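You operate a simulated robot arm through the tools that you are given. There is no shell and no other tool.

You are at the controls of a simulated two-armed robot. One attempt, no reset.

TASK
Adjust the filler's dose to 160 ml and fill the plain jar.
Fine: turn the brown wheel first; jar in the ring, fill drawer shut, start, wait for FILLED. Set down upright: plain jar.
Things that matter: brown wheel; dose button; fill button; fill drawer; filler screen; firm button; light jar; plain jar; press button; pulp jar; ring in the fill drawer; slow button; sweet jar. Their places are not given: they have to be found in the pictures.

The check looks at the end state, three seconds after you hand in, the way a careful person would. Anything else that was tipped, shoved, dropped, spilled or broken makes it a failure.

THE ROBOT
Two 7-joint arms with fingered hands on one trunk that stands fixed in place. Base frame: the origin is at the foot of the trunk, x ahead of it, y to its left, z up. Lengths are in m, angles in rad, forces in N, time in s.
The left shoulder is at [0.2, 0.135, 1.095], the right one opposite. Each reaches about 0.885 m from its shoulder. Payload 4 kg a hand.
The TCP of each hand is the grasp point between the finger pads, 0.025 m short of the fingertips. In the tool frame z runs along the fingers and y along their closing line. The gripper opens to 0.088 m; its body begins 0.029 m behind the TCP. The gripper is a hand of 4 fingers: y runs from the thumb to the fingers, the wrist lies at [-0.013, -0.106, -0.174] in the tool frame, and closing takes about 1.5 s.
Orientation is that of the tool frame in the base frame, as [roll, pitch, yaw] about the fixed x, y, z axes, in that order (R = Rz(yaw) Ry(pitch) Rx(roll)). With the fingers straight down and the wrist toward the robot, the tool's x, y and z point along [0, 1, 0], [1, 0, 0] and [0, 0, -1] of the base frame.

THE INTERFACE
- The arms move only by the tool play_rows. It takes "left_commands", "right_commands" or both (then of equal length, played together; a hand with none holds still); each is one flat list of numbers, 7 for each row, row after row: the opening, from 0 (shut) to 1 (fully open), then the shift along the base's x, y, z in units of 30 mm (1.0 is 30 mm), then the turn, a rotation vector about the base's x, y, z in units of 4 degrees (1.0 is 4 degrees). In form: [grip, x, y, z, wx, wy, wz, grip, x, y, z, wx, wy, wz, ...]. A call has 1 to 20 rows; each row shifts and turns the commanded pose from where the row before left it. A call with a number of a shift or a turn outside -1 to 1 is refused whole. A row lasts 0.2 s, in which the tool goes at most 0.05 m and 0.15 rad; a call with a longer step from one row to the next is refused whole, and so is a gripper value outside its range. Where a pose cannot be reached the arm comes as near as it can. A force on the tool above 60 N (or 10 N above the force at the start of the call, whichever is more), or a blocked arm, ends the call early, and 0.2 s more pass. Each finger travels about 0.153 m/s and halts on what it meets, pressing with about 25 N; the grip force reading is that of the motor and also rises with nothing between the fingers. The clock runs only during rows and for 0.2 s after the last one: add rows that do not move to give the fingers time. The reply holds the time, the measured pose of the TCP, the force on the tool along the base axes, the opening and the grip force, in the units named above and with some noise, with the torque about the TCP (base axes, N m) and any sound that the robot's microphone picked up, and new pictures: "pictures" is both (left out), scene, wrist or none (wrist: the cameras of the hands that moved).
- Cameras (640 x 400 px; columns grow to the right, rows downward): "scene" is now at [0.1396, 0.0219, 1.6839]; the picture's right is [0.25, -0.97, 0.00], its down [-0.66, -0.17, -0.73] and it looks along [0.71, 0.18, -0.68] (base axes); focal length 214 px, centre (320, 200). "left" rides on the left gripper at [-0.064, -0.083, -0.098] in its tool frame; the picture's right is [-0.62, -0.37, 0.69], its down [0.71, -0.63, 0.30] and it looks along [0.32, 0.68, 0.65] (tool axes); focal length 265 px, centre (320, 200). "right" rides on the right gripper at [0.064, -0.083, -0.098] in its tool frame; the picture's right is [-0.62, 0.37, -0.69], its down [-0.71, -0.63, 0.30] and it looks along [-0.32, 0.68, 0.65] (tool axes); focal length 265 px, centre (320, 200).
- move_column(by): slides the trunk up (or, below 0, down) by that many m; the arms and the scene camera ride with it, the base frame stays. It gives what a move gives, with no picture.
- set_grasp(shape, hand): the hand has 4 fingers and takes this shape, open, in about a second: jaw (thumb against the fingers, like two jaws); tri (thumb and two fingers); tip (a fingertip pinch); poke (one finger out to press); point (the index stretched); flat (the hand flat); cup (the hand cupped); fist (a fist). The gripper value then closes the fingers along that shape, each until it touches; the sizes above hold for jaw. It gives what a move gives, with no picture.
- pan_tilt(pan, tilt): turns the head with the scene camera to pan (to the left, within 1.693 rad either way) and tilt (down, from -0.506 to 1.204), counted from straight ahead of the robot. It gives what a move gives, and a new picture of the scene camera.
- probe_pixels(camera, pixels): for up to 12 pixels [column, row] of the newest picture of that camera ("zoom" is the newest enlarged one), the place [x, y, z] in the base frame of the surface seen there, good to about 0.002 m, but the place of the scene camera against the robot may be out by one fixed shift of up to 0.018 m in any direction. It takes no simulated time.
- inspect(camera, box): a new picture of the part [left, top, right, bottom] of that camera's present view, enlarged. It takes no simulated time.
- hand_in(): hands the job in; it is judged then, once.

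Unless the task says otherwise, let go and move clear before handing in.

The tools are called by a JSON object that holds its "op" and its "data". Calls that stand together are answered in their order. play_rows: Moves the arms, as the interface text tells. Its arguments: {"type":"object","properties":{"left_commands":{"type":"array"},"right_commands":{"type":"array"},"pictures":{"type":"string","enum":["both","scene","wrist","none"]}},"required":[]} The other tools are called the same way: move_column (by) moves the trunk up or down; set_grasp (shape, hand) gives the hand a shape; pan_tilt (pan, tilt) turns the head that bears the scene camera; probe_pixels (camera, pixels) gives the place of the surface under pixels of a picture; inspect (camera, box) takes an enlarged picture of a part of a camera's view; hand_in () hands the job in.

At the start:

```text
t: 0.0
left_ee_pos: [0.3649, 0.2815, 1.5491]
left_ee_rot: [3.141, 0.0, 1.57]
left_force: [-0.3, 0.0, 0.0]
left_ft_torque: [0.03, -0.01, 0.0]
left_grip_width: 0.0878
left_grip_force: 0.1
left_shape: jaw
right_ee_pos: [0.6055, -0.0085, 1.5116]
right_ee_rot: [3.141, 0.002, 1.572]
right_force: [-0.4, 0.4, -0.2]
right_ft_torque: [0.01, -0.01, 0.01]
right_grip_width: 0.0878
right_grip_force: 0.2
right_shape: jaw
trunk travel left (down, up): [-0.7, 0.07]
head pan, tilt (commanded): [0.257, 0.754]
```

scene: 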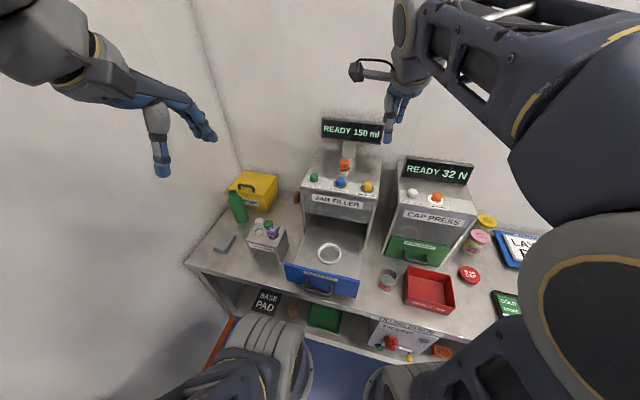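
right: 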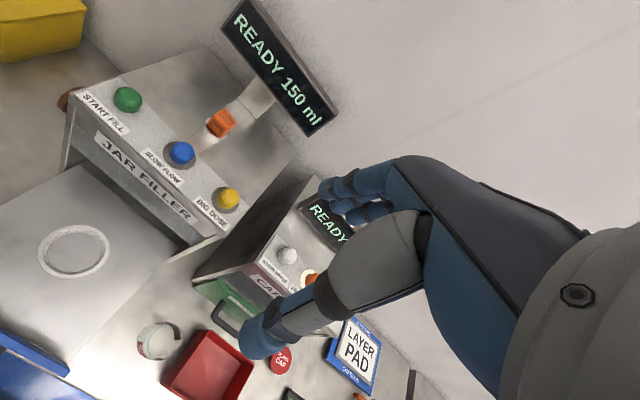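
left: 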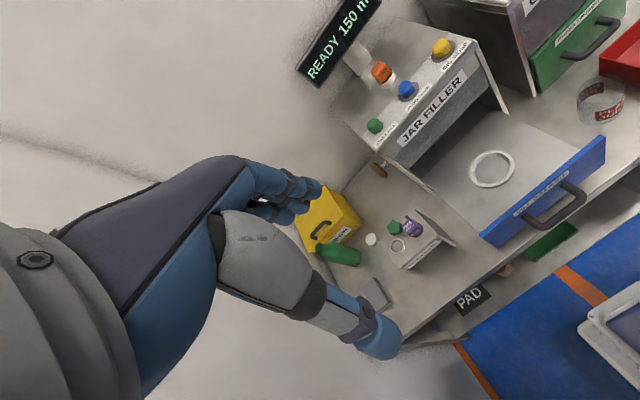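

The filler screen at (352,131) reads READY 150 ml, and there's a brown thing on the left of the filler near (297,197); I'll zoom in for details.

{"op": "inspect", "data": {"camera": "scene", "box": [180, 100, 400, 300]}}

{"op": "inspect", "data": {"camera": "scene", "box": [360, 140, 540, 320]}}

{"op": "inspect", "data": {"camera": "left", "box": [280, 20, 520, 220]}}

{"op": "inspect", "data": {"camera": "right", "box": [0, 60, 260, 260]}}

```text
2.00 times, centred on (290, 200) of scene
```

zoom: 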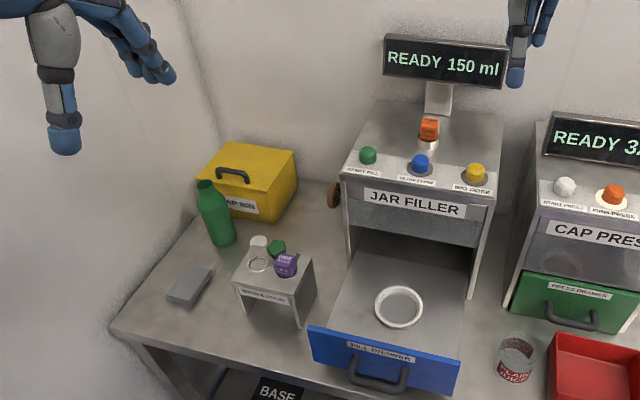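

```text
2.22 times, centred on (450, 230) of scene
```

zoom: 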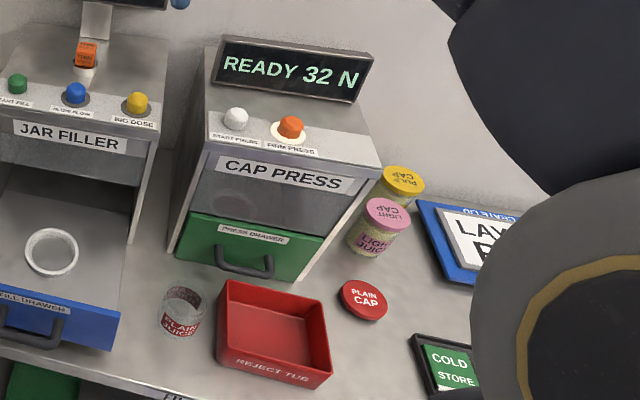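

```text
2.00 times, centred on (400, 120) of left
```

zoom: 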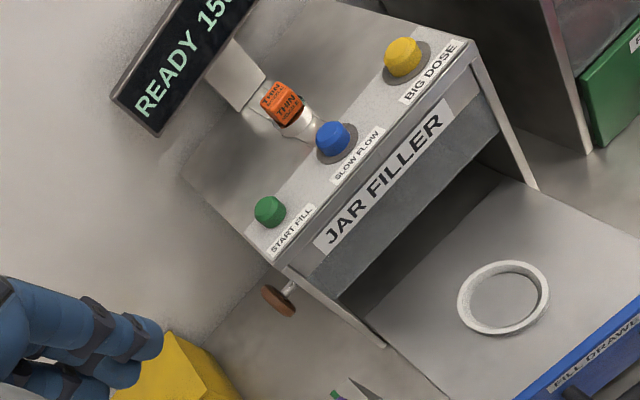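

```text
2.00 times, centred on (130, 160) of right
```

zoom: 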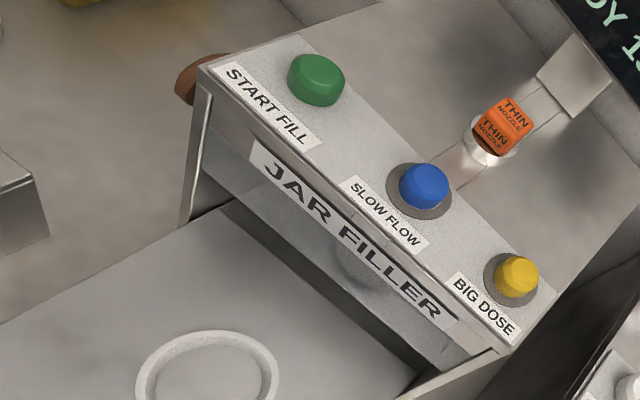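

The brown wheel sits on the filler's left flank (zoom 333,195), the plain jar stands right of the open blue drawer, at about (388,280). Next I probe places of all the key things.

{"op": "probe_pixels", "data": {"camera": "scene", "pixels": [[296, 197], [314, 177], [340, 182], [367, 187], [329, 254], [319, 256], [340, 254], [388, 272], [388, 285], [320, 293], [300, 262], [350, 285]]}}

{"op": "probe_pixels", "data": {"camera": "right", "pixels": [[68, 97], [127, 97], [182, 150], [228, 196], [75, 250], [45, 250], [105, 248], [75, 228], [75, 275], [160, 340], [30, 345], [72, 100]]}}

{"op": "probe_pixels", "data": {"camera": "left", "pixels": [[379, 168], [375, 125], [407, 89], [442, 46], [491, 168], [470, 170], [512, 166], [598, 85], [600, 105], [550, 210], [585, 187], [384, 163]]}}

{"op": "pan_tilt", "data": {"pan": 0.15, "tilt": 0.95}}

```text
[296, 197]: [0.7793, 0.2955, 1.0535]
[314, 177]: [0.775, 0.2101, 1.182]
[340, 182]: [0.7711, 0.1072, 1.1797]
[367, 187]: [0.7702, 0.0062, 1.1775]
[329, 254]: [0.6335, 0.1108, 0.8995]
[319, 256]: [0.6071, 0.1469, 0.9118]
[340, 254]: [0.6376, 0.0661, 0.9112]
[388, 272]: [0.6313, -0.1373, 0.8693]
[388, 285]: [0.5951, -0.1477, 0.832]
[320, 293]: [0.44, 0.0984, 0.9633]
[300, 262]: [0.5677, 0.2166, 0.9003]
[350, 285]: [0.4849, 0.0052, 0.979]
```

```text
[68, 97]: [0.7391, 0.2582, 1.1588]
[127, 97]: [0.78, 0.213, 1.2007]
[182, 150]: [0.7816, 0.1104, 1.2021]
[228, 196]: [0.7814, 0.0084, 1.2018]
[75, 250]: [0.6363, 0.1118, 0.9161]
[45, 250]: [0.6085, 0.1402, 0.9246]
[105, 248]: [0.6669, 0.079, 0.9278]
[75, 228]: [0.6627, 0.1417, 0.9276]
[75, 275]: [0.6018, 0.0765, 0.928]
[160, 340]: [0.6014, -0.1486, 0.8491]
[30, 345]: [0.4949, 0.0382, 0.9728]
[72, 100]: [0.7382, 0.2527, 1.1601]
```

```text
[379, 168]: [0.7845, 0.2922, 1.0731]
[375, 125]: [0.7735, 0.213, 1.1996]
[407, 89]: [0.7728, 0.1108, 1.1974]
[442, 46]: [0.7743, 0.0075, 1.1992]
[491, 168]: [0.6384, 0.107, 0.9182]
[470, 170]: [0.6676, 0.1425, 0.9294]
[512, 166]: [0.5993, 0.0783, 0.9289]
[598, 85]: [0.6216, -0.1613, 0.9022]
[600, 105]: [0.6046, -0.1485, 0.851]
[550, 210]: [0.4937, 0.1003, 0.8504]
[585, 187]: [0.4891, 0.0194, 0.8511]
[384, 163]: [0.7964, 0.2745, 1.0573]
```

```text
t: 0.7
left_ee_pos: [0.3641, 0.2811, 1.5492]
left_ee_rot: [-3.141, -0.001, 1.57]
left_force: [0.0, 0.8, -0.6]
left_ft_torque: [0.01, -0.05, -0.02]
left_grip_width: 0.0874
left_grip_force: 0.1
left_shape: jaw
right_ee_pos: [0.6045, -0.0086, 1.5109]
right_ee_rot: [-3.141, 0.001, 1.572]
right_force: [-0.9, 0.7, -0.5]
right_ft_torque: [0.01, -0.01, 0.02]
right_grip_width: 0.0875
right_grip_force: 0.2
right_shape: jaw
trunk travel left (down, up): [-0.7, 0.07]
head pan, tilt (commanded): [0.15, 0.949]
```

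scene: 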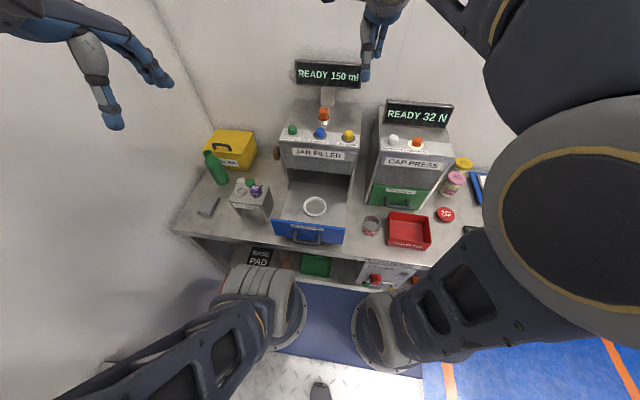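

The wrist cameras agree on heights (buttons at z≈1.20, scene camera reads about 18 mm low). I'll zoom tightly on the wheel and probe its extents, plus the wall and yellow box near it.

{"op": "inspect", "data": {"camera": "left", "box": [340, 130, 440, 192]}}

{"op": "probe_pixels", "data": {"camera": "left", "pixels": [[325, 210], [310, 240], [345, 258], [330, 185], [250, 150], [300, 60], [180, 300], [380, 300], [440, 240], [400, 260], [413, 228], [395, 228]]}}

{"op": "probe_pixels", "data": {"camera": "scene", "pixels": [[150, 150], [180, 60], [230, 150], [215, 165], [245, 190], [207, 205], [100, 250], [371, 222], [371, 232], [450, 215], [406, 215], [277, 153]]}}

```text
6.40 times, centred on (390, 161) of left
```

zoom: 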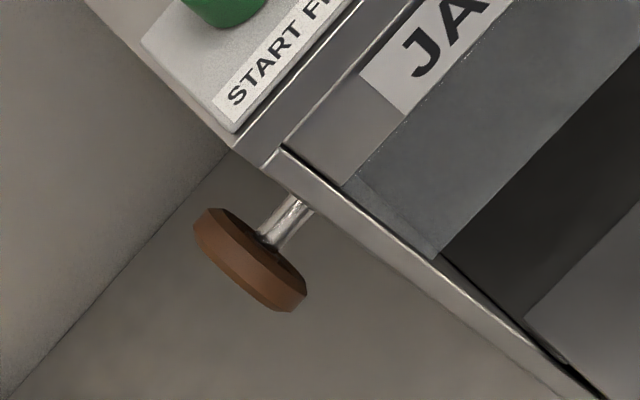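

```text
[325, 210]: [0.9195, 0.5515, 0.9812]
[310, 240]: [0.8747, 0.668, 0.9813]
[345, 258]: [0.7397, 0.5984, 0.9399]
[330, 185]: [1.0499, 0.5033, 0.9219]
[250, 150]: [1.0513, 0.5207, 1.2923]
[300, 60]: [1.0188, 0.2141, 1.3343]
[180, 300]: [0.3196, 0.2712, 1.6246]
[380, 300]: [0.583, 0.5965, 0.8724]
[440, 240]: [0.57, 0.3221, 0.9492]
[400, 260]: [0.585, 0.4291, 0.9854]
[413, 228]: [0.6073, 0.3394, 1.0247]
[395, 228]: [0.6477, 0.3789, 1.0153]
```

```text
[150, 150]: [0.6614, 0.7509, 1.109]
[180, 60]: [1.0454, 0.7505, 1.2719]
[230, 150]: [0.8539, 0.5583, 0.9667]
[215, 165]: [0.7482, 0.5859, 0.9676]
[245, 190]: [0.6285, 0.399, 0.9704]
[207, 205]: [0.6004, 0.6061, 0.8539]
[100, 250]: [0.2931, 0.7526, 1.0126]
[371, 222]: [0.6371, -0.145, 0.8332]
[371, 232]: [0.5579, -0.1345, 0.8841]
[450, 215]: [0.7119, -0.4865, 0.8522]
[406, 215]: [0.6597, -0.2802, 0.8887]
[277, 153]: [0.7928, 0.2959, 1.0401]
```

The left wall is at y≈0.75 and the yellow box top at z≈0.98, so a hand coming in along -y at z≈1.06 should clear it. Probing the wheel's rim in the zoom picture.

{"op": "inspect", "data": {"camera": "left", "box": [360, 150, 400, 185]}}

{"op": "inspect", "data": {"camera": "scene", "box": [260, 135, 295, 170]}}

```text
11.43 times, centred on (380, 168) of left
```

zoom: 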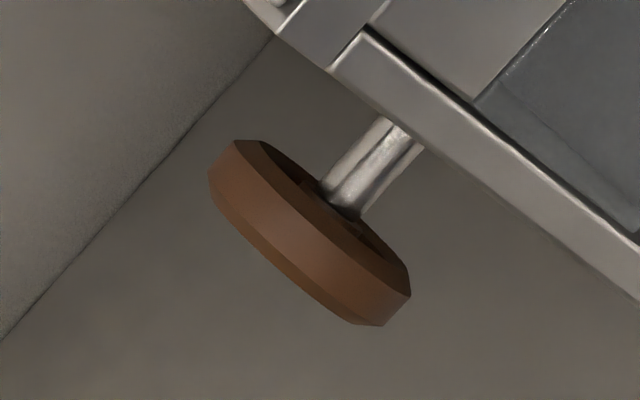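

```text
11.43 times, centred on (278, 152) of scene
```

zoom: 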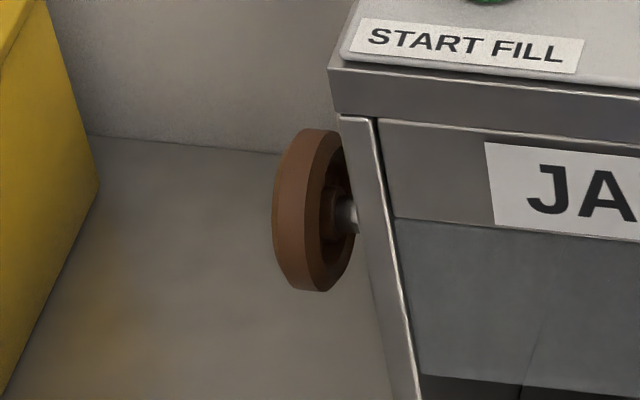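

{"op": "probe_pixels", "data": {"camera": "zoom", "pixels": [[305, 140], [285, 200], [305, 280], [328, 282], [345, 215], [352, 217], [330, 150], [290, 260], [318, 135], [350, 255], [368, 160], [420, 200]]}}

{"op": "inspect", "data": {"camera": "left", "box": [360, 150, 400, 185]}}

```text
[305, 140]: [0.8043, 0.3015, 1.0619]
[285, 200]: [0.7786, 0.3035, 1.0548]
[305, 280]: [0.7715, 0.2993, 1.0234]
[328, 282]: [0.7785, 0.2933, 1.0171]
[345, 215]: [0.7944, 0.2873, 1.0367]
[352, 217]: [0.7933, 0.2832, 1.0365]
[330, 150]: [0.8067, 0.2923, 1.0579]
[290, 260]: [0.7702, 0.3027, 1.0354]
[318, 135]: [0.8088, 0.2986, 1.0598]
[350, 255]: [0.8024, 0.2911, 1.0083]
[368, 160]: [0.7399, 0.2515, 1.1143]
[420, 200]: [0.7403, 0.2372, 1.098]
```

```text
11.43 times, centred on (380, 168) of left
```

zoom: 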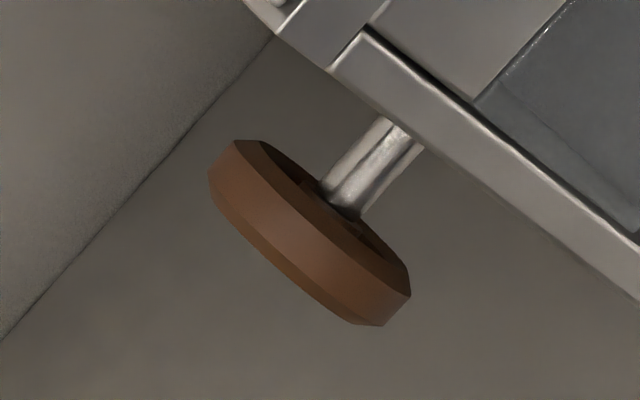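

{"op": "probe_pixels", "data": {"camera": "zoom", "pixels": [[240, 155], [225, 190], [300, 240], [270, 240], [330, 300], [385, 290], [370, 315], [330, 200], [350, 170], [310, 195], [255, 145], [400, 270]]}}

```text
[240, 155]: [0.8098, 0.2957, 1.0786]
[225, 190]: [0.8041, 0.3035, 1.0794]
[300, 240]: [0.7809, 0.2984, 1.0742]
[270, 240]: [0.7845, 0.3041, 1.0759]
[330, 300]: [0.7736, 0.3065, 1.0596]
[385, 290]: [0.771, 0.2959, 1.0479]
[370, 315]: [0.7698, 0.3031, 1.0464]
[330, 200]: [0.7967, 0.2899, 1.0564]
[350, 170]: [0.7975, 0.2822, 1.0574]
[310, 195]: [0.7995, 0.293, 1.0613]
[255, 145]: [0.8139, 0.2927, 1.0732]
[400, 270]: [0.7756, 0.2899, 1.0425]
```

The wheel's centre comes out near (0.80, 0.297, 1.05) with a rim radius of about 0.03 and an axle along y; the filler's flank is at y≈0.25. I'll swing the left hand to point along -y high above the table while moving forward.

{"op": "play_rows", "data": {"left_commands": [1, 0.4, 0.3, 0, -1, 0, 0, 1, 0.4, 0.3, 0, -1, 0, 0, 1, 0.4, 0.3, 0, -1, 0, 0, 1, 0.4, 0.3, 0, -1, 0, 0, 1, 0.4, 0.3, 0, -1, 0, 0, 1, 0.4, 0.3, 0, -1, 0, 0, 1, 0.4, 0.3, 0, -1, 0, 0, 1, 0.4, 0.3, 0, -1, 0, 0, 1, 0.4, 0.3, 0, -1, 0, 0, 1, 0.4, 0.3, 0, -1, 0, 0, 1, 0.4, 0.3, 0, -1, 0, 0, 1, 0.4, 0.3, 0, -1, 0, 0, 1, 0.4, 0.3, 0, -1, 0, 0, 1, 0.4, 0.3, 0, -1, 0, 0, 1, 0.4, 0.3, 0, -1, 0, 0, 1, 0.4, 0.3, 0, -1, 0, 0, 1, 0.4, 0.3, 0, -1, 0, 0, 1, 0.4, 0.3, 0, -1, 0, 0, 1, 0.4, 0.3, 0, -1, 0, 0, 1, 0.4, 0.3, 0, -1, 0, 0]}}

```text
t: 4.9
left_ee_pos: [0.6046, 0.4631, 1.5496]
left_ee_rot: [-3.129, 1.398, 1.585]
left_force: [-0.3, 0.1, -1.0]
left_ft_torque: [0.0, -0.03, 0.01]
left_grip_width: 0.0876
left_grip_force: 0.2
left_shape: jaw
right_ee_pos: [0.6053, -0.0094, 1.5111]
right_ee_rot: [-3.142, -0.001, 1.571]
right_force: [-0.3, 0.1, -0.2]
right_ft_torque: [0.01, 0.01, 0.0]
right_grip_width: 0.0879
right_grip_force: 0.1
right_shape: jaw
trunk travel left (down, up): [-0.7, 0.07]
head pan, tilt (commanded): [0.15, 0.949]
```

scene: 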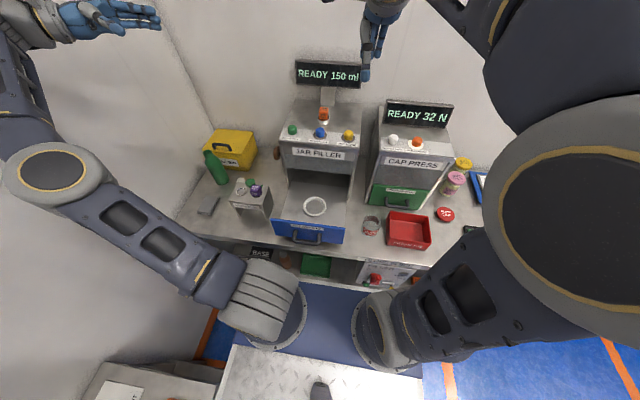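
left: 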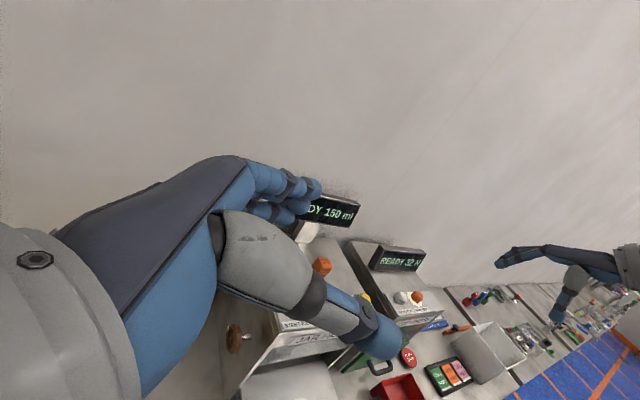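

The hand now points along -y with the wheel in view at (233,338) of the left picture; elbow is out at the left, (50,180) in scene. Let me check the elbow's clearance from the wall, then go on over and down.

{"op": "probe_pixels", "data": {"camera": "scene", "pixels": [[50, 180], [20, 175], [15, 120], [130, 230], [180, 260], [120, 180], [45, 45], [90, 200]]}}

{"op": "inspect", "data": {"camera": "left", "box": [190, 290, 290, 352]}}

```text
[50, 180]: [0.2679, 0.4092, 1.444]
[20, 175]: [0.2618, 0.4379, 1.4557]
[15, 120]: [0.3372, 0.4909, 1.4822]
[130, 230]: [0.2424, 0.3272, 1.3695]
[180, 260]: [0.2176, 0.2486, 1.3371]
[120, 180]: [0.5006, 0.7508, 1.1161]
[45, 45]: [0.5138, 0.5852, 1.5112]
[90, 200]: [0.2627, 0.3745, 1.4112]
```

```text
6.40 times, centred on (240, 321) of left
```

zoom: 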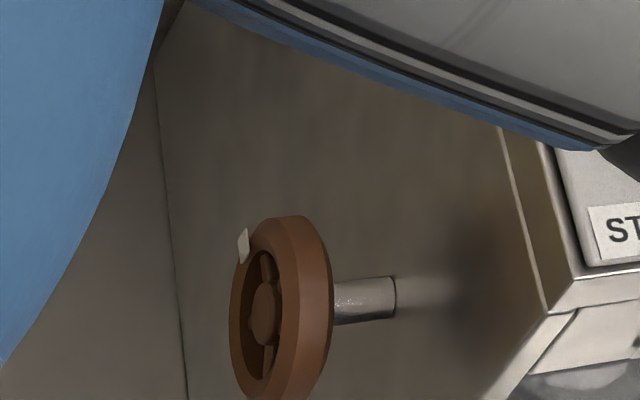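

The wheel is clearly visible with a white pointer mark at zoom (243,245). I'll probe it to refine centre and radius.

{"op": "probe_pixels", "data": {"camera": "zoom", "pixels": [[265, 315], [243, 240], [243, 255], [300, 235], [255, 370], [310, 370], [320, 300], [237, 320], [272, 370], [360, 300], [430, 280], [285, 222]]}}

```text
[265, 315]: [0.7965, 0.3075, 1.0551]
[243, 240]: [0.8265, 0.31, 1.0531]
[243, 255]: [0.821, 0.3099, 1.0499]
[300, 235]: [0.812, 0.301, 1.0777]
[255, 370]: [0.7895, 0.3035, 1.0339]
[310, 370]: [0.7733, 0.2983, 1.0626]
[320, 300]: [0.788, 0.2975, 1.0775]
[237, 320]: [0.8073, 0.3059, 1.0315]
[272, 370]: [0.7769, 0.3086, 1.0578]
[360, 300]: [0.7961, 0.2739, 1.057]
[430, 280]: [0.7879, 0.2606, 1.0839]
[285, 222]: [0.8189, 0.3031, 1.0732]
```

Wheel centre ≈ (0.798, 0.299, 1.050), radius ≈ 0.030. I'll bring the left hand over to x≈0.80 while tilting the wrist upward, staying at high z and y≈0.46 for now.

{"op": "play_rows", "data": {"left_commands": [1, 0.34, 0, -0.6, -0.5, 0, 0, 1, 0.34, 0, -0.6, -0.5, 0, 0, 1, 0.34, 0, -0.6, -0.5, 0, 0, 1, 0.34, 0, -0.6, -0.5, 0, 0, 1, 0.34, 0, -0.6, -0.5, 0, 0, 1, 0.34, 0, -0.6, 0, 0.8, 0, 1, 0.34, 0, -0.6, 0, 0.8, 0, 1, 0.34, 0, -0.6, 0, 0.8, 0, 1, 0.34, 0, -0.6, 0, 0.8, 0, 1, 0.34, 0, -0.6, 0, 0.8, 0, 1, 0.34, 0, -0.6, 0, 0.8, 0, 1, 0.34, 0, -0.6, 0, 0.8, 0, 1, 0.34, 0, -0.6, 0, 0.8, 0, 1, 0.34, 0, -0.6, 0, 0.8, 0, 1, 0.34, 0, -0.6, 0, 0.8, 0, 1, 0.34, 0, -0.6, 0, 0.8, 0, 1, 0.34, 0, -0.6, 0, 0.8, 0, 1, 0.34, 0, -0.6, 0, 0.8, 0, 1, 0.34, 0, -0.6, 0, 0.8, 0]}}

```text
t: 8.9
left_ee_pos: [0.7678, 0.4362, 1.2121]
left_ee_rot: [-1.57, 0.79, -3.14]
left_force: [-0.3, 0.8, -1.3]
left_ft_torque: [0.0, -0.03, 0.02]
left_grip_width: 0.0877
left_grip_force: 0.1
left_shape: jaw
left hand out of reach, approached as far as the arm can: row 16, 17, 18, 19
right_ee_pos: [0.606, -0.0082, 1.5116]
right_ee_rot: [3.14, -0.001, 1.569]
right_force: [-0.1, 0.3, 0.9]
right_ft_torque: [-0.01, -0.01, -0.05]
right_grip_width: 0.0876
right_grip_force: 0.0
right_shape: jaw
trunk travel left (down, up): [-0.7, 0.07]
head pan, tilt (commanded): [0.15, 0.949]
```

scene: 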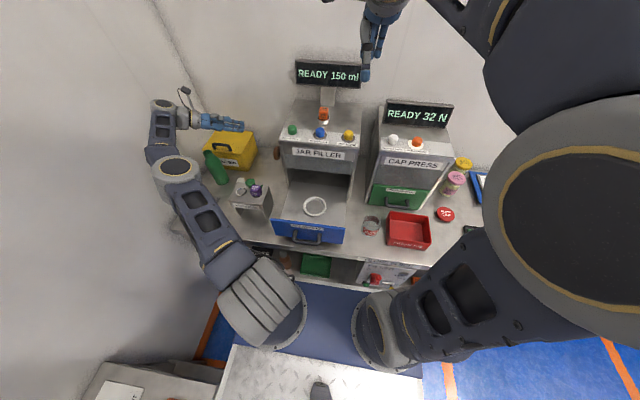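
left: 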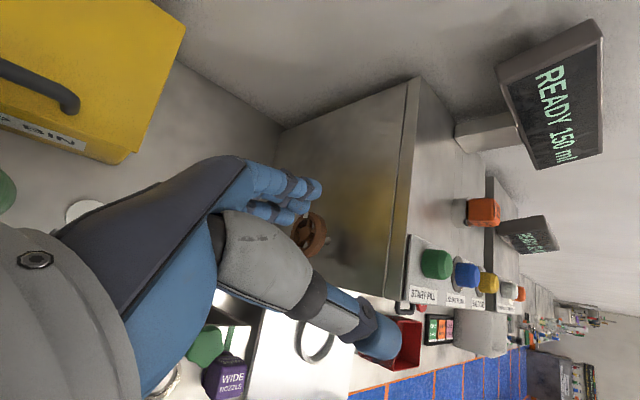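

The hand has reached (0.768, 0.436, 1.212) with reach running short at that y; moving inward should fix it. Screen and wheel both visible in the left picture (wheel at (310,232)). I'll shift toward -y first and then lower.

{"op": "play_rows", "data": {"left_commands": [1, 0, -0.4, 0, 0, 0, 0, 1, 0, -0.4, 0, 0, 0, 0, 1, 0, -0.4, 0, 0, 0, 0, 1, 0, -0.4, -0.3, 0, 0, 0, 1, 0, -0.4, -0.3, 0, 0, 0, 1, 0, 0, -0.5, 0, 0, 0, 1, 0, 0, -0.5, 0, 0, 0, 1, 0, 0, -0.5, 0, 0, 0]}}

```text
t: 10.7
left_ee_pos: [0.7688, 0.3756, 1.1493]
left_ee_rot: [-1.572, 0.787, 3.141]
left_force: [0.0, -0.1, 0.1]
left_ft_torque: [0.01, 0.02, 0.0]
left_grip_width: 0.0877
left_grip_force: 0.0
left_shape: jaw
right_ee_pos: [0.6046, -0.0088, 1.5123]
right_ee_rot: [3.142, 0.002, 1.572]
right_force: [-0.1, 0.6, -0.2]
right_ft_torque: [0.02, 0.02, -0.01]
right_grip_width: 0.0879
right_grip_force: 0.1
right_shape: jaw
trunk travel left (down, up): [-0.7, 0.07]
head pan, tilt (commanded): [0.15, 0.949]
```

scene: 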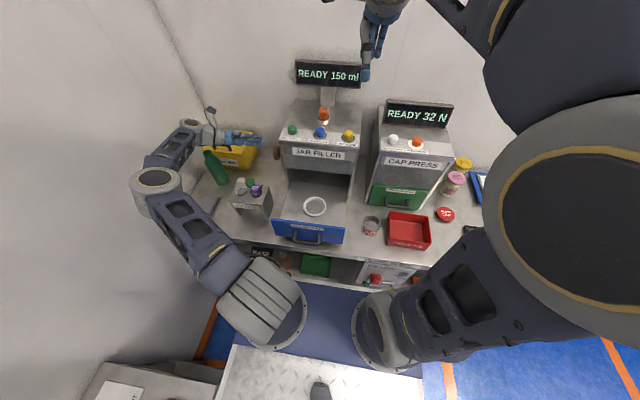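
left: 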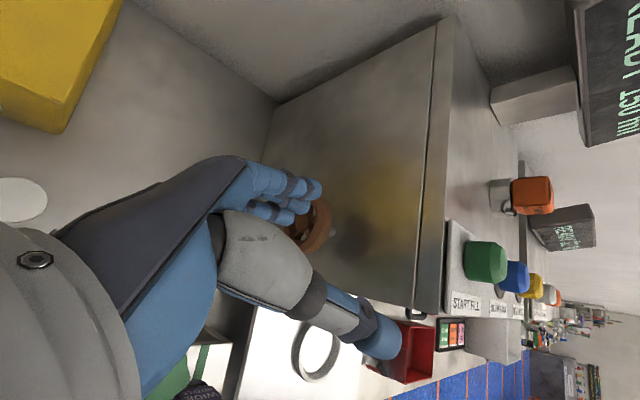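

The hand is level with the wheel's column at (0.769, 0.376, 1.149). Before lowering I check forearm heights over the bottle and the box.

{"op": "probe_pixels", "data": {"camera": "scene", "pixels": [[155, 180], [175, 150], [190, 130], [195, 128], [210, 135], [215, 160], [140, 190], [180, 165]]}}

{"op": "inspect", "data": {"camera": "scene", "box": [120, 90, 310, 240]}}

```text
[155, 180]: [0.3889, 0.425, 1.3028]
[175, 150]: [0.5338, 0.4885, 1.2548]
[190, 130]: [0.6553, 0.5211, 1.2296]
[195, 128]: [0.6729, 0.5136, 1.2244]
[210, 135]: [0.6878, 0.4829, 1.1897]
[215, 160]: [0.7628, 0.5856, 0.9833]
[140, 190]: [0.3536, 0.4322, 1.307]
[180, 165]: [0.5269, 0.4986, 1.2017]
```

```text
2.67 times, centred on (215, 165) of scene
```

zoom: 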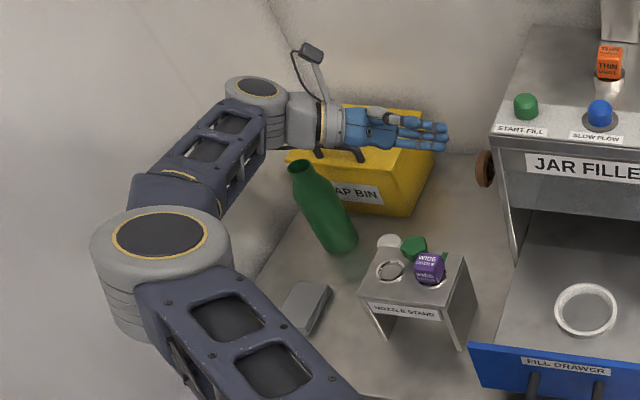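

The elbow is up (z≈1.3), so the forearm clears everything. Checking the box's right edge and handle before lowering.

{"op": "probe_pixels", "data": {"camera": "scene", "pixels": [[256, 147], [255, 160], [250, 165], [223, 147], [229, 147], [250, 150], [240, 148], [247, 138]]}}

```text
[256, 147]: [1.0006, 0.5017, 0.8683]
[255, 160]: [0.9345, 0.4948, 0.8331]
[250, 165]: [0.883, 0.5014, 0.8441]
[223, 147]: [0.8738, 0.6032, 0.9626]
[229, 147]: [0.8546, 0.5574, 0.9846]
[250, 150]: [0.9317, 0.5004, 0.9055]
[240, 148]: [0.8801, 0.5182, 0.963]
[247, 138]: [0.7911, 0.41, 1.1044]
```

The box's edge (y≈0.50) leaves room. Lower to the wheel's axis at y≈0.376, keeping the fingertips about 4 cm short of the wheel.

{"op": "play_rows", "data": {"left_commands": [1, 0.2, 0, -0.66, 0, 0, 0, 1, 0.2, 0, -0.66, 0, 0, 0, 1, 0.2, 0, -0.66, 0, 0, 0, 1, 0.2, 0, -0.66, 0, 0, 0, 1, 0.2, 0, -0.66, 0, 0, 0]}}

```text
t: 11.9
left_ee_pos: [0.7747, 0.3649, 1.0583]
left_ee_rot: [-1.57, 0.788, -3.137]
left_force: [0.5, 0.2, -0.3]
left_ft_torque: [-0.03, 0.02, -0.04]
left_grip_width: 0.0877
left_grip_force: 0.1
left_shape: jaw
left hand out of reach, approached as far as the arm can: row 3, 4, 5
right_ee_pos: [0.6056, -0.007, 1.5116]
right_ee_rot: [3.141, 0.0, 1.569]
right_force: [-0.4, -0.2, -0.4]
right_ft_torque: [-0.02, 0.02, 0.01]
right_grip_width: 0.0873
right_grip_force: 0.0
right_shape: jaw
trunk travel left (down, up): [-0.7, 0.07]
head pan, tilt (commanded): [0.15, 0.949]
```

scene: 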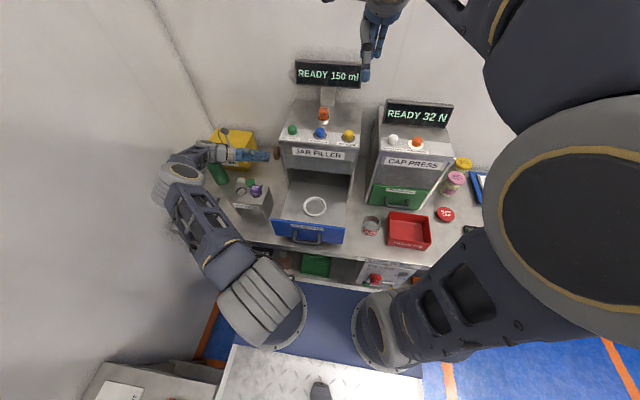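
left: 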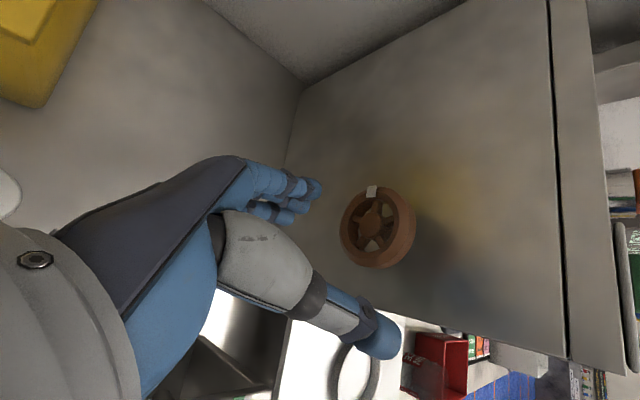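

The tool sits at (0.775, 0.365, 1.058), short of x=0.798; the wheel is seen at (378,228) with its mark on the +x side. I'll try the trunk's effect: a small x push with a slight -y shift, to see what limits the arm.

{"op": "play_rows", "data": {"left_commands": [1, 0.4, -0.25, -0.15, 0, 0, 0, 1, 0.4, -0.25, -0.15, 0, 0, 0], "pictures": "none"}}

{"op": "probe_pixels", "data": {"camera": "left", "pixels": [[372, 191], [372, 228], [378, 195], [345, 230], [410, 225], [378, 262], [320, 190], [398, 350], [480, 200], [365, 260]]}}

```text
t: 12.5
left_ee_pos: [0.7833, 0.344, 1.0574]
left_ee_rot: [-1.573, 0.788, 3.14]
left_force: [0.4, -0.9, 0.3]
left_ft_torque: [0.0, 0.02, 0.02]
left_grip_width: 0.0875
left_grip_force: 0.1
left_shape: jaw
left hand out of reach, approached as far as the arm can: row 1, 2
right_ee_pos: [0.6056, -0.0081, 1.5115]
right_ee_rot: [3.14, 0.0, 1.574]
right_force: [-0.2, 0.2, -0.1]
right_ft_torque: [0.02, 0.04, 0.05]
right_grip_width: 0.0876
right_grip_force: 0.1
right_shape: jaw
trunk travel left (down, up): [-0.7, 0.07]
head pan, tilt (commanded): [0.15, 0.949]
```

```text
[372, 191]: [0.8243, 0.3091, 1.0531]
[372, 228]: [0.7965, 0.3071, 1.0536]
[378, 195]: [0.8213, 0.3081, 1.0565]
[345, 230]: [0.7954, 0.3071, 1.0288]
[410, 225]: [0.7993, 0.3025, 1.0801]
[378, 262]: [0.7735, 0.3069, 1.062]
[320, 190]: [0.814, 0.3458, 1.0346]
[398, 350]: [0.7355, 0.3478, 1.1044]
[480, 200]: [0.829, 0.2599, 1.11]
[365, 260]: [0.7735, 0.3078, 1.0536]
```

Reach grows as the hand comes in, so it's a joint limit related to the wrist's height. I'll roll the wrist part of the way back toward the robot (about -y) and push to x≈0.798, staying at y≈0.35 in front of the wheel.

{"op": "play_rows", "data": {"left_commands": [1, 0, 0.2, 0, 0, -1, 0, 1, 0, 0, 0, 0, -1, 0, 1, 0.1, 0, 0, 0, -1, 0, 1, 0.2, 0, -0.05, 0, -1, 0, 1, 0.2, 0, -0.05, 0, -1, 0, 1, 0.2, 0, -0.05, 0, -1, 0]}}

```text
t: 13.9
left_ee_pos: [0.7836, 0.3448, 1.0653]
left_ee_rot: [-1.571, 1.208, -3.14]
left_force: [0.1, 0.2, 0.5]
left_ft_torque: [-0.03, -0.01, -0.02]
left_grip_width: 0.0879
left_grip_force: 0.1
left_shape: jaw
left hand out of reach, approached as far as the arm can: row 4, 5, 6
right_ee_pos: [0.6058, -0.0085, 1.5122]
right_ee_rot: [-3.141, 0.0, 1.572]
right_force: [-0.2, -0.2, 0.0]
right_ft_torque: [-0.03, 0.04, -0.02]
right_grip_width: 0.0877
right_grip_force: 0.1
right_shape: jaw
trunk travel left (down, up): [-0.7, 0.07]
head pan, tilt (commanded): [0.15, 0.949]
```

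scene: 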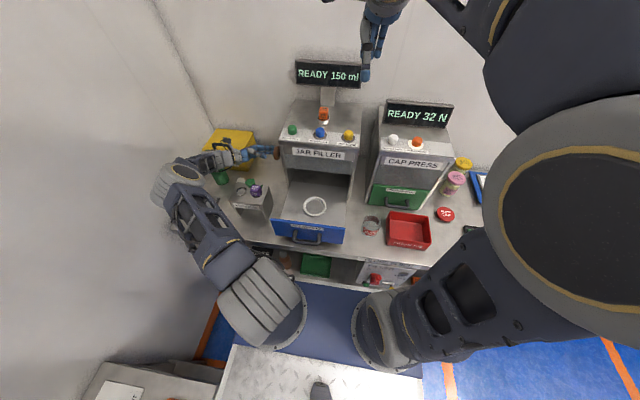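
left: 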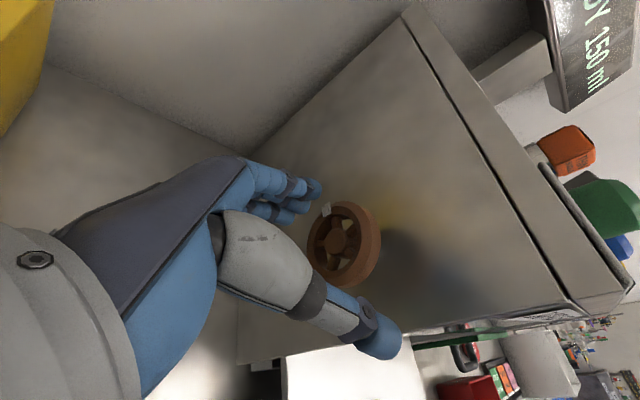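

The x limit stays near 0.784 even with the wrist rolled back, so the bend at the wrist is what runs out. Let me look at the arm's shape.

{"op": "probe_pixels", "data": {"camera": "scene", "pixels": [[185, 172], [165, 190], [200, 160], [208, 158], [216, 155], [225, 155], [240, 155], [200, 215], [230, 260]]}}

{"op": "inspect", "data": {"camera": "scene", "box": [130, 110, 310, 290]}}

```text
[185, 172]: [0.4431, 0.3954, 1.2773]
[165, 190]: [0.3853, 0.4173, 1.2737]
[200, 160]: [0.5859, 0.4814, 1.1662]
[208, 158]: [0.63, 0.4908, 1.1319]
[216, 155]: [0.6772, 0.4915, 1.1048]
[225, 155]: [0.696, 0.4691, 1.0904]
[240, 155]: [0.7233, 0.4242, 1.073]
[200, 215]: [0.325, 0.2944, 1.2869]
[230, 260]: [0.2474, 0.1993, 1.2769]
```

```text
2.22 times, centred on (220, 200) of scene
```

zoom: 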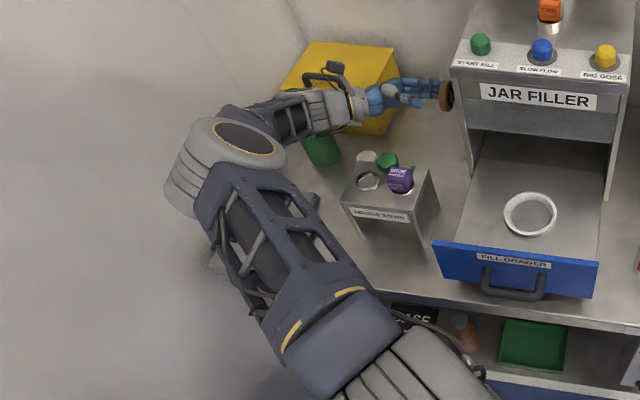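

Forearm-to-hand bend is about 112° here, so I'll put the wrist straight up over the wheel and yaw the fingers some 15° forward, which lets the thumb and fingers close vertically on the rim. First back off a little in y, then reorient.

{"op": "play_rows", "data": {"left_commands": [1, 0, 0.5, 0, 0, 1, 0, 1, 0, 0.3, 0, 0, 1, 0, 1, 0, 0, 0, 0, 1, 0, 1, 0, 0, 0, 0, 1, 0, 1, 0, 0, 0, 0, 1, 0, 1, 0, 0, 0, 0, 1, 0, 1, 0, 0, 0, 0, 1, 0, 1, 0, 0, 0, 0, 1, 0, 1, 0, 0, 0, 0, 1, 0, 1, 0, 0, 0, 0, 1, 0, 1, 0, 0, 0, 0, 1, 0, 1, 0, 0, 0, 0, 1, 0, 1, 0, 0, 0, 0, 1, 0, 1, 0, 0, 0, 0, 1, 0, 1, 0, 0, 0, 0, 1, 0, 1, 0, 0, 0, 0, 0, 1, 1, 0, 0, 0, 0, 0, 1, 1, 0, 0, 0, 0, 0, 1, 1, 0, 0, 0, 0, 0, 1]}}

```text
t: 17.9
left_ee_pos: [0.7491, 0.3517, 1.0804]
left_ee_rot: [-1.57, 0.16, -2.862]
left_force: [0.3, 0.7, -0.6]
left_ft_torque: [-0.01, -0.02, 0.0]
left_grip_width: 0.0877
left_grip_force: 0.1
left_shape: jaw
left hand out of reach, approached as far as the arm can: row 2, 7, 9, 10, 11, 12, 13, 14, 15
right_ee_pos: [0.6062, -0.0095, 1.5113]
right_ee_rot: [-3.141, 0.0, 1.569]
right_force: [-0.7, 0.6, -0.2]
right_ft_torque: [0.0, 0.0, 0.0]
right_grip_width: 0.0876
right_grip_force: 0.1
right_shape: jaw
trunk travel left (down, up): [-0.7, 0.07]
head pan, tilt (commanded): [0.15, 0.949]
```

scene: 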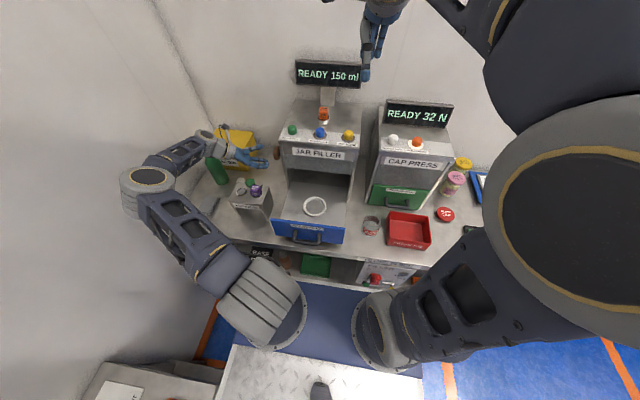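
left: 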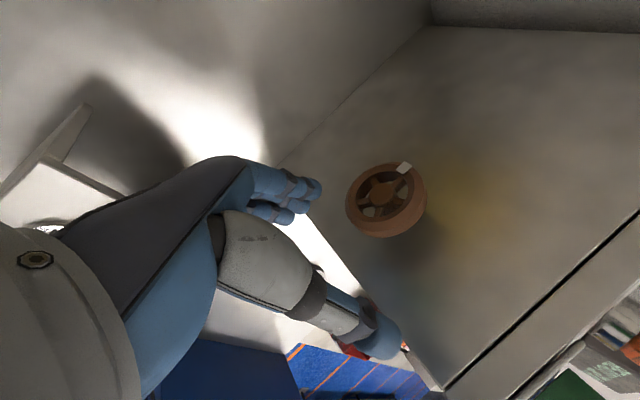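

The hand is now yawed 16° with the wrist up, at (0.749, 0.352, 1.080). Shift to the wheel axis (x 0.798, z 1.053) and see if it's reachable.

{"op": "play_rows", "data": {"left_commands": [1, 0.3, 0, -0.3, 0, 0, 0, 1, 0.4, 0, -0.3, 0, 0, 0, 1, 0.4, 0, -0.3, 0, 0, 0, 1, 0.4, 0, 0, 0, 0, 0, 1, 0.13, 0, 0, 0, 0, 0]}}

```text
t: 19.1
left_ee_pos: [0.7899, 0.352, 1.0538]
left_ee_rot: [-1.572, 0.161, -2.859]
left_force: [0.2, -0.6, 0.8]
left_ft_torque: [-0.02, -0.03, 0.02]
left_grip_width: 0.0876
left_grip_force: 0.1
left_shape: jaw
left hand out of reach, approached as far as the arm can: row 5
right_ee_pos: [0.6049, -0.0084, 1.5116]
right_ee_rot: [-3.141, -0.001, 1.57]
right_force: [0.0, 0.1, 0.5]
right_ft_torque: [-0.02, -0.01, 0.01]
right_grip_width: 0.0876
right_grip_force: 0.1
right_shape: jaw
trunk travel left (down, up): [-0.7, 0.07]
head pan, tilt (commanded): [0.15, 0.949]
```

scene: 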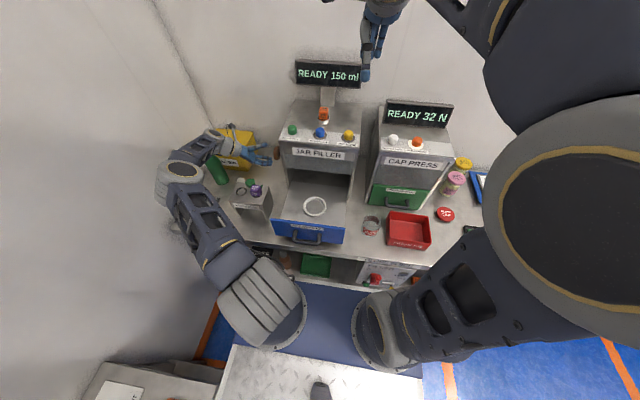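
left: 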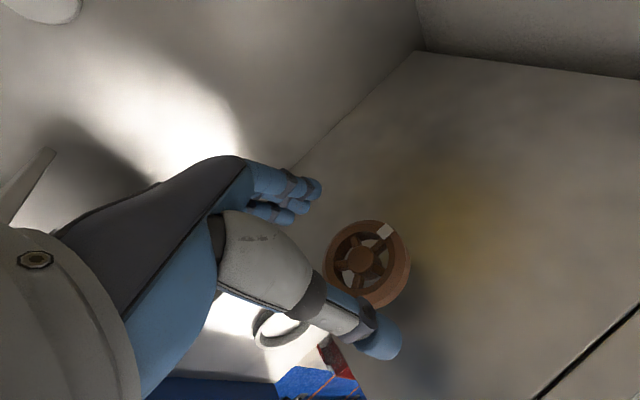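

Nearly aligned: (0.790, 0.352, 1.054). Let me probe the wheel again from here before sliding in along -y.

{"op": "probe_pixels", "data": {"camera": "left", "pixels": [[362, 262], [330, 258], [385, 232], [402, 262], [345, 292], [360, 225], [315, 185], [300, 205], [385, 340], [370, 315], [480, 200], [378, 300]]}}

{"op": "inspect", "data": {"camera": "left", "box": [220, 150, 460, 370]}}

```text
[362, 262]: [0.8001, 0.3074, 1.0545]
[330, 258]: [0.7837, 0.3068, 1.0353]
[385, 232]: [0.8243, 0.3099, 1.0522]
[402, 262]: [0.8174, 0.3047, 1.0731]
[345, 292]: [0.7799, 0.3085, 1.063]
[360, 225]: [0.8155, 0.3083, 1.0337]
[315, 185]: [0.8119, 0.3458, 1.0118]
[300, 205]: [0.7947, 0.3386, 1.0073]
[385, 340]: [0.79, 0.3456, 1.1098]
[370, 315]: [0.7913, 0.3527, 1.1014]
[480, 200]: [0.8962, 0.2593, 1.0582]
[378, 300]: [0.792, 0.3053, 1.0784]
```

```text
1.82 times, centred on (340, 260) of left
```

zoom: 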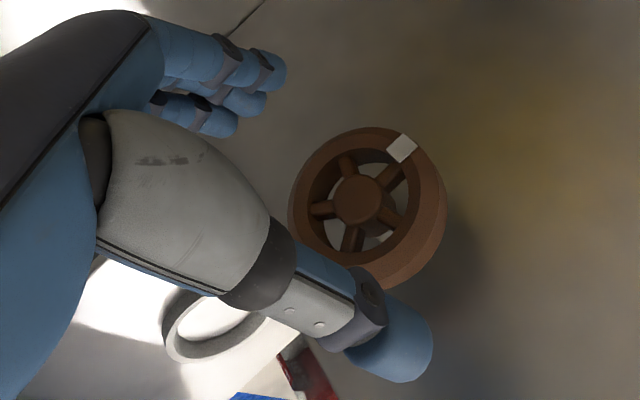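

The wheel centre (0.800, ·, 1.054) sits midway between finger surface (z≈1.01) and thumb (z≈1.10). Slide in along -y to y≈0.304.

{"op": "play_rows", "data": {"left_commands": [1, 0.08, -0.4, 0, 0, 0, 0, 1, 0.08, -0.4, 0, 0, 0, 0, 1, 0.08, -0.4, 0, 0, 0, 0, 1, 0.1, -0.4, 0, 0, 0, 0]}}

```text
t: 20.1
left_ee_pos: [0.8009, 0.3041, 1.0544]
left_ee_rot: [-1.571, 0.161, -2.864]
left_force: [-0.1, 0.3, 0.1]
left_ft_torque: [0.02, 0.01, 0.02]
left_grip_width: 0.0876
left_grip_force: 0.1
left_shape: jaw
right_ee_pos: [0.6051, -0.0082, 1.5112]
right_ee_rot: [-3.141, -0.001, 1.573]
right_force: [-0.9, -0.6, 0.1]
right_ft_torque: [0.0, 0.01, 0.03]
right_grip_width: 0.0875
right_grip_force: 0.0
right_shape: jaw
trunk travel left (down, up): [-0.7, 0.07]
head pan, tilt (commanded): [0.15, 0.949]
```

scene: 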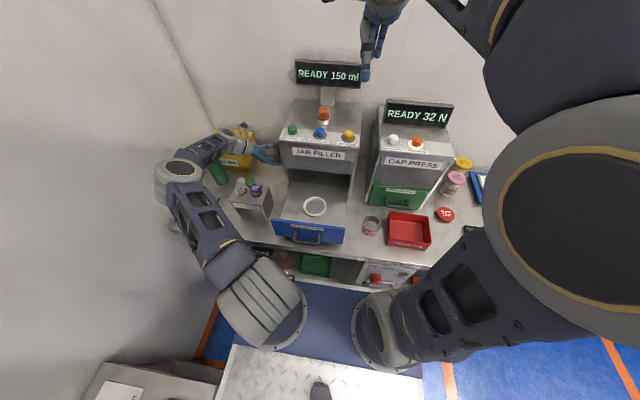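
left: 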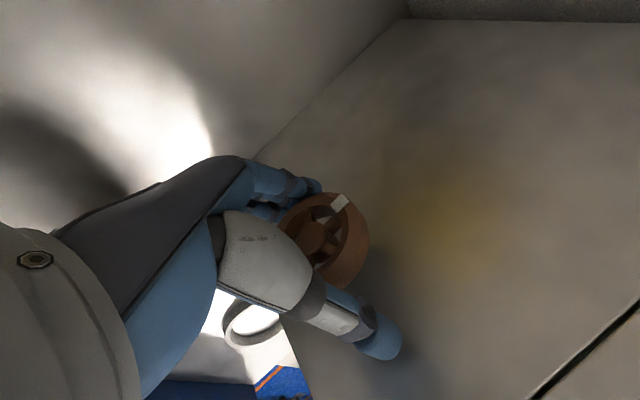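

The wheel is now between fingers and thumb (TCP 0.801, 0.304, 1.054), no contact. Close the hand on the rim.

{"op": "play_rows", "data": {"left_commands": [0.7, 0, 0, 0, 0, 0, 0, 0.5, 0, 0, 0, 0, 0, 0, 0.3, 0, 0, 0, 0, 0, 0, 0.3, 0, 0, 0, 0, 0, 0, 0.3, 0, 0, 0, 0, 0, 0, 0.3, 0, 0, 0, 0, 0, 0, 0.3, 0, 0, 0, 0, 0, 0, 0.3, 0, 0, 0, 0, 0, 0]}}

```text
t: 21.9
left_ee_pos: [0.7996, 0.3025, 1.0546]
left_ee_rot: [-1.57, 0.162, -2.863]
left_force: [4.2, -12.6, -0.2]
left_ft_torque: [-0.06, -0.03, 0.05]
left_grip_width: 0.0476
left_grip_force: 25.5
left_shape: jaw
right_ee_pos: [0.6065, -0.0099, 1.5115]
right_ee_rot: [3.141, -0.001, 1.572]
right_force: [0.3, 0.0, -0.6]
right_ft_torque: [-0.03, 0.01, -0.02]
right_grip_width: 0.0874
right_grip_force: 0.0
right_shape: jaw
trunk travel left (down, up): [-0.7, 0.07]
head pan, tilt (commanded): [0.15, 0.949]
```

scene: 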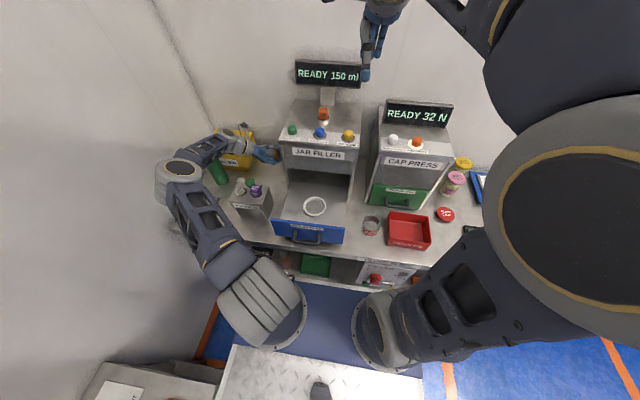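
left: 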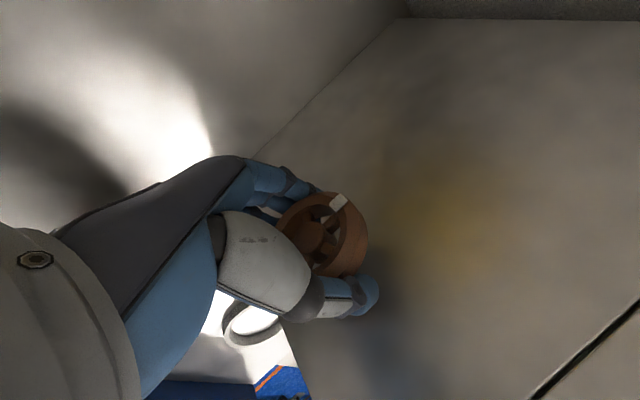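

The hand has closed on the rim (grip force 25 N, width 0.048). Now turn about the wheel's axis (-wy, clockwise seen from its face) by 12° and read the screen.

{"op": "play_rows", "data": {"left_commands": [0.3, 0, 0, 0, 0, -1, 0, 0.3, 0, 0, 0, 0, -1, 0, 0.3, 0, 0, 0, 0, -1, 0]}}

{"op": "inspect", "data": {"camera": "scene", "box": [280, 50, 380, 112]}}

```text
t: 22.7
left_ee_pos: [0.8008, 0.3037, 1.0551]
left_ee_rot: [-1.509, 0.363, -2.848]
left_force: [-5.7, -12.3, 4.8]
left_ft_torque: [-0.11, 0.08, -0.05]
left_grip_width: 0.047
left_grip_force: 25.1
left_shape: jaw
right_ee_pos: [0.6041, -0.0087, 1.5126]
right_ee_rot: [-3.141, -0.001, 1.571]
right_force: [-0.3, -0.1, 0.0]
right_ft_torque: [-0.01, 0.03, 0.02]
right_grip_width: 0.0878
right_grip_force: 0.1
right_shape: jaw
trunk travel left (down, up): [-0.7, 0.07]
head pan, tilt (commanded): [0.15, 0.949]
```

scene: 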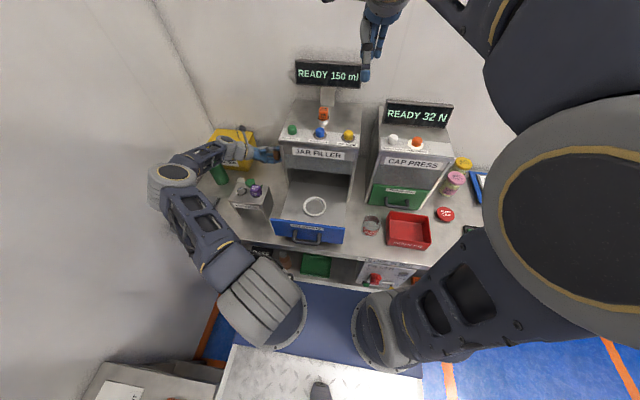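
left: 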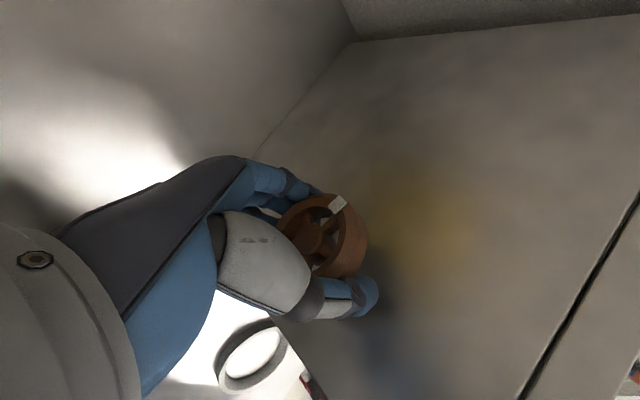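

```text
6.40 times, centred on (330, 81) of scene
```

zoom: 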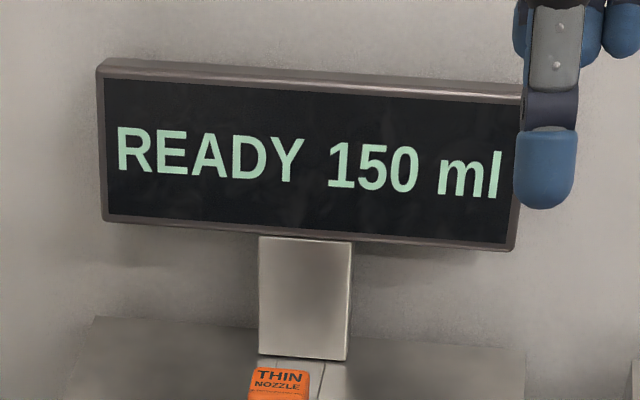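

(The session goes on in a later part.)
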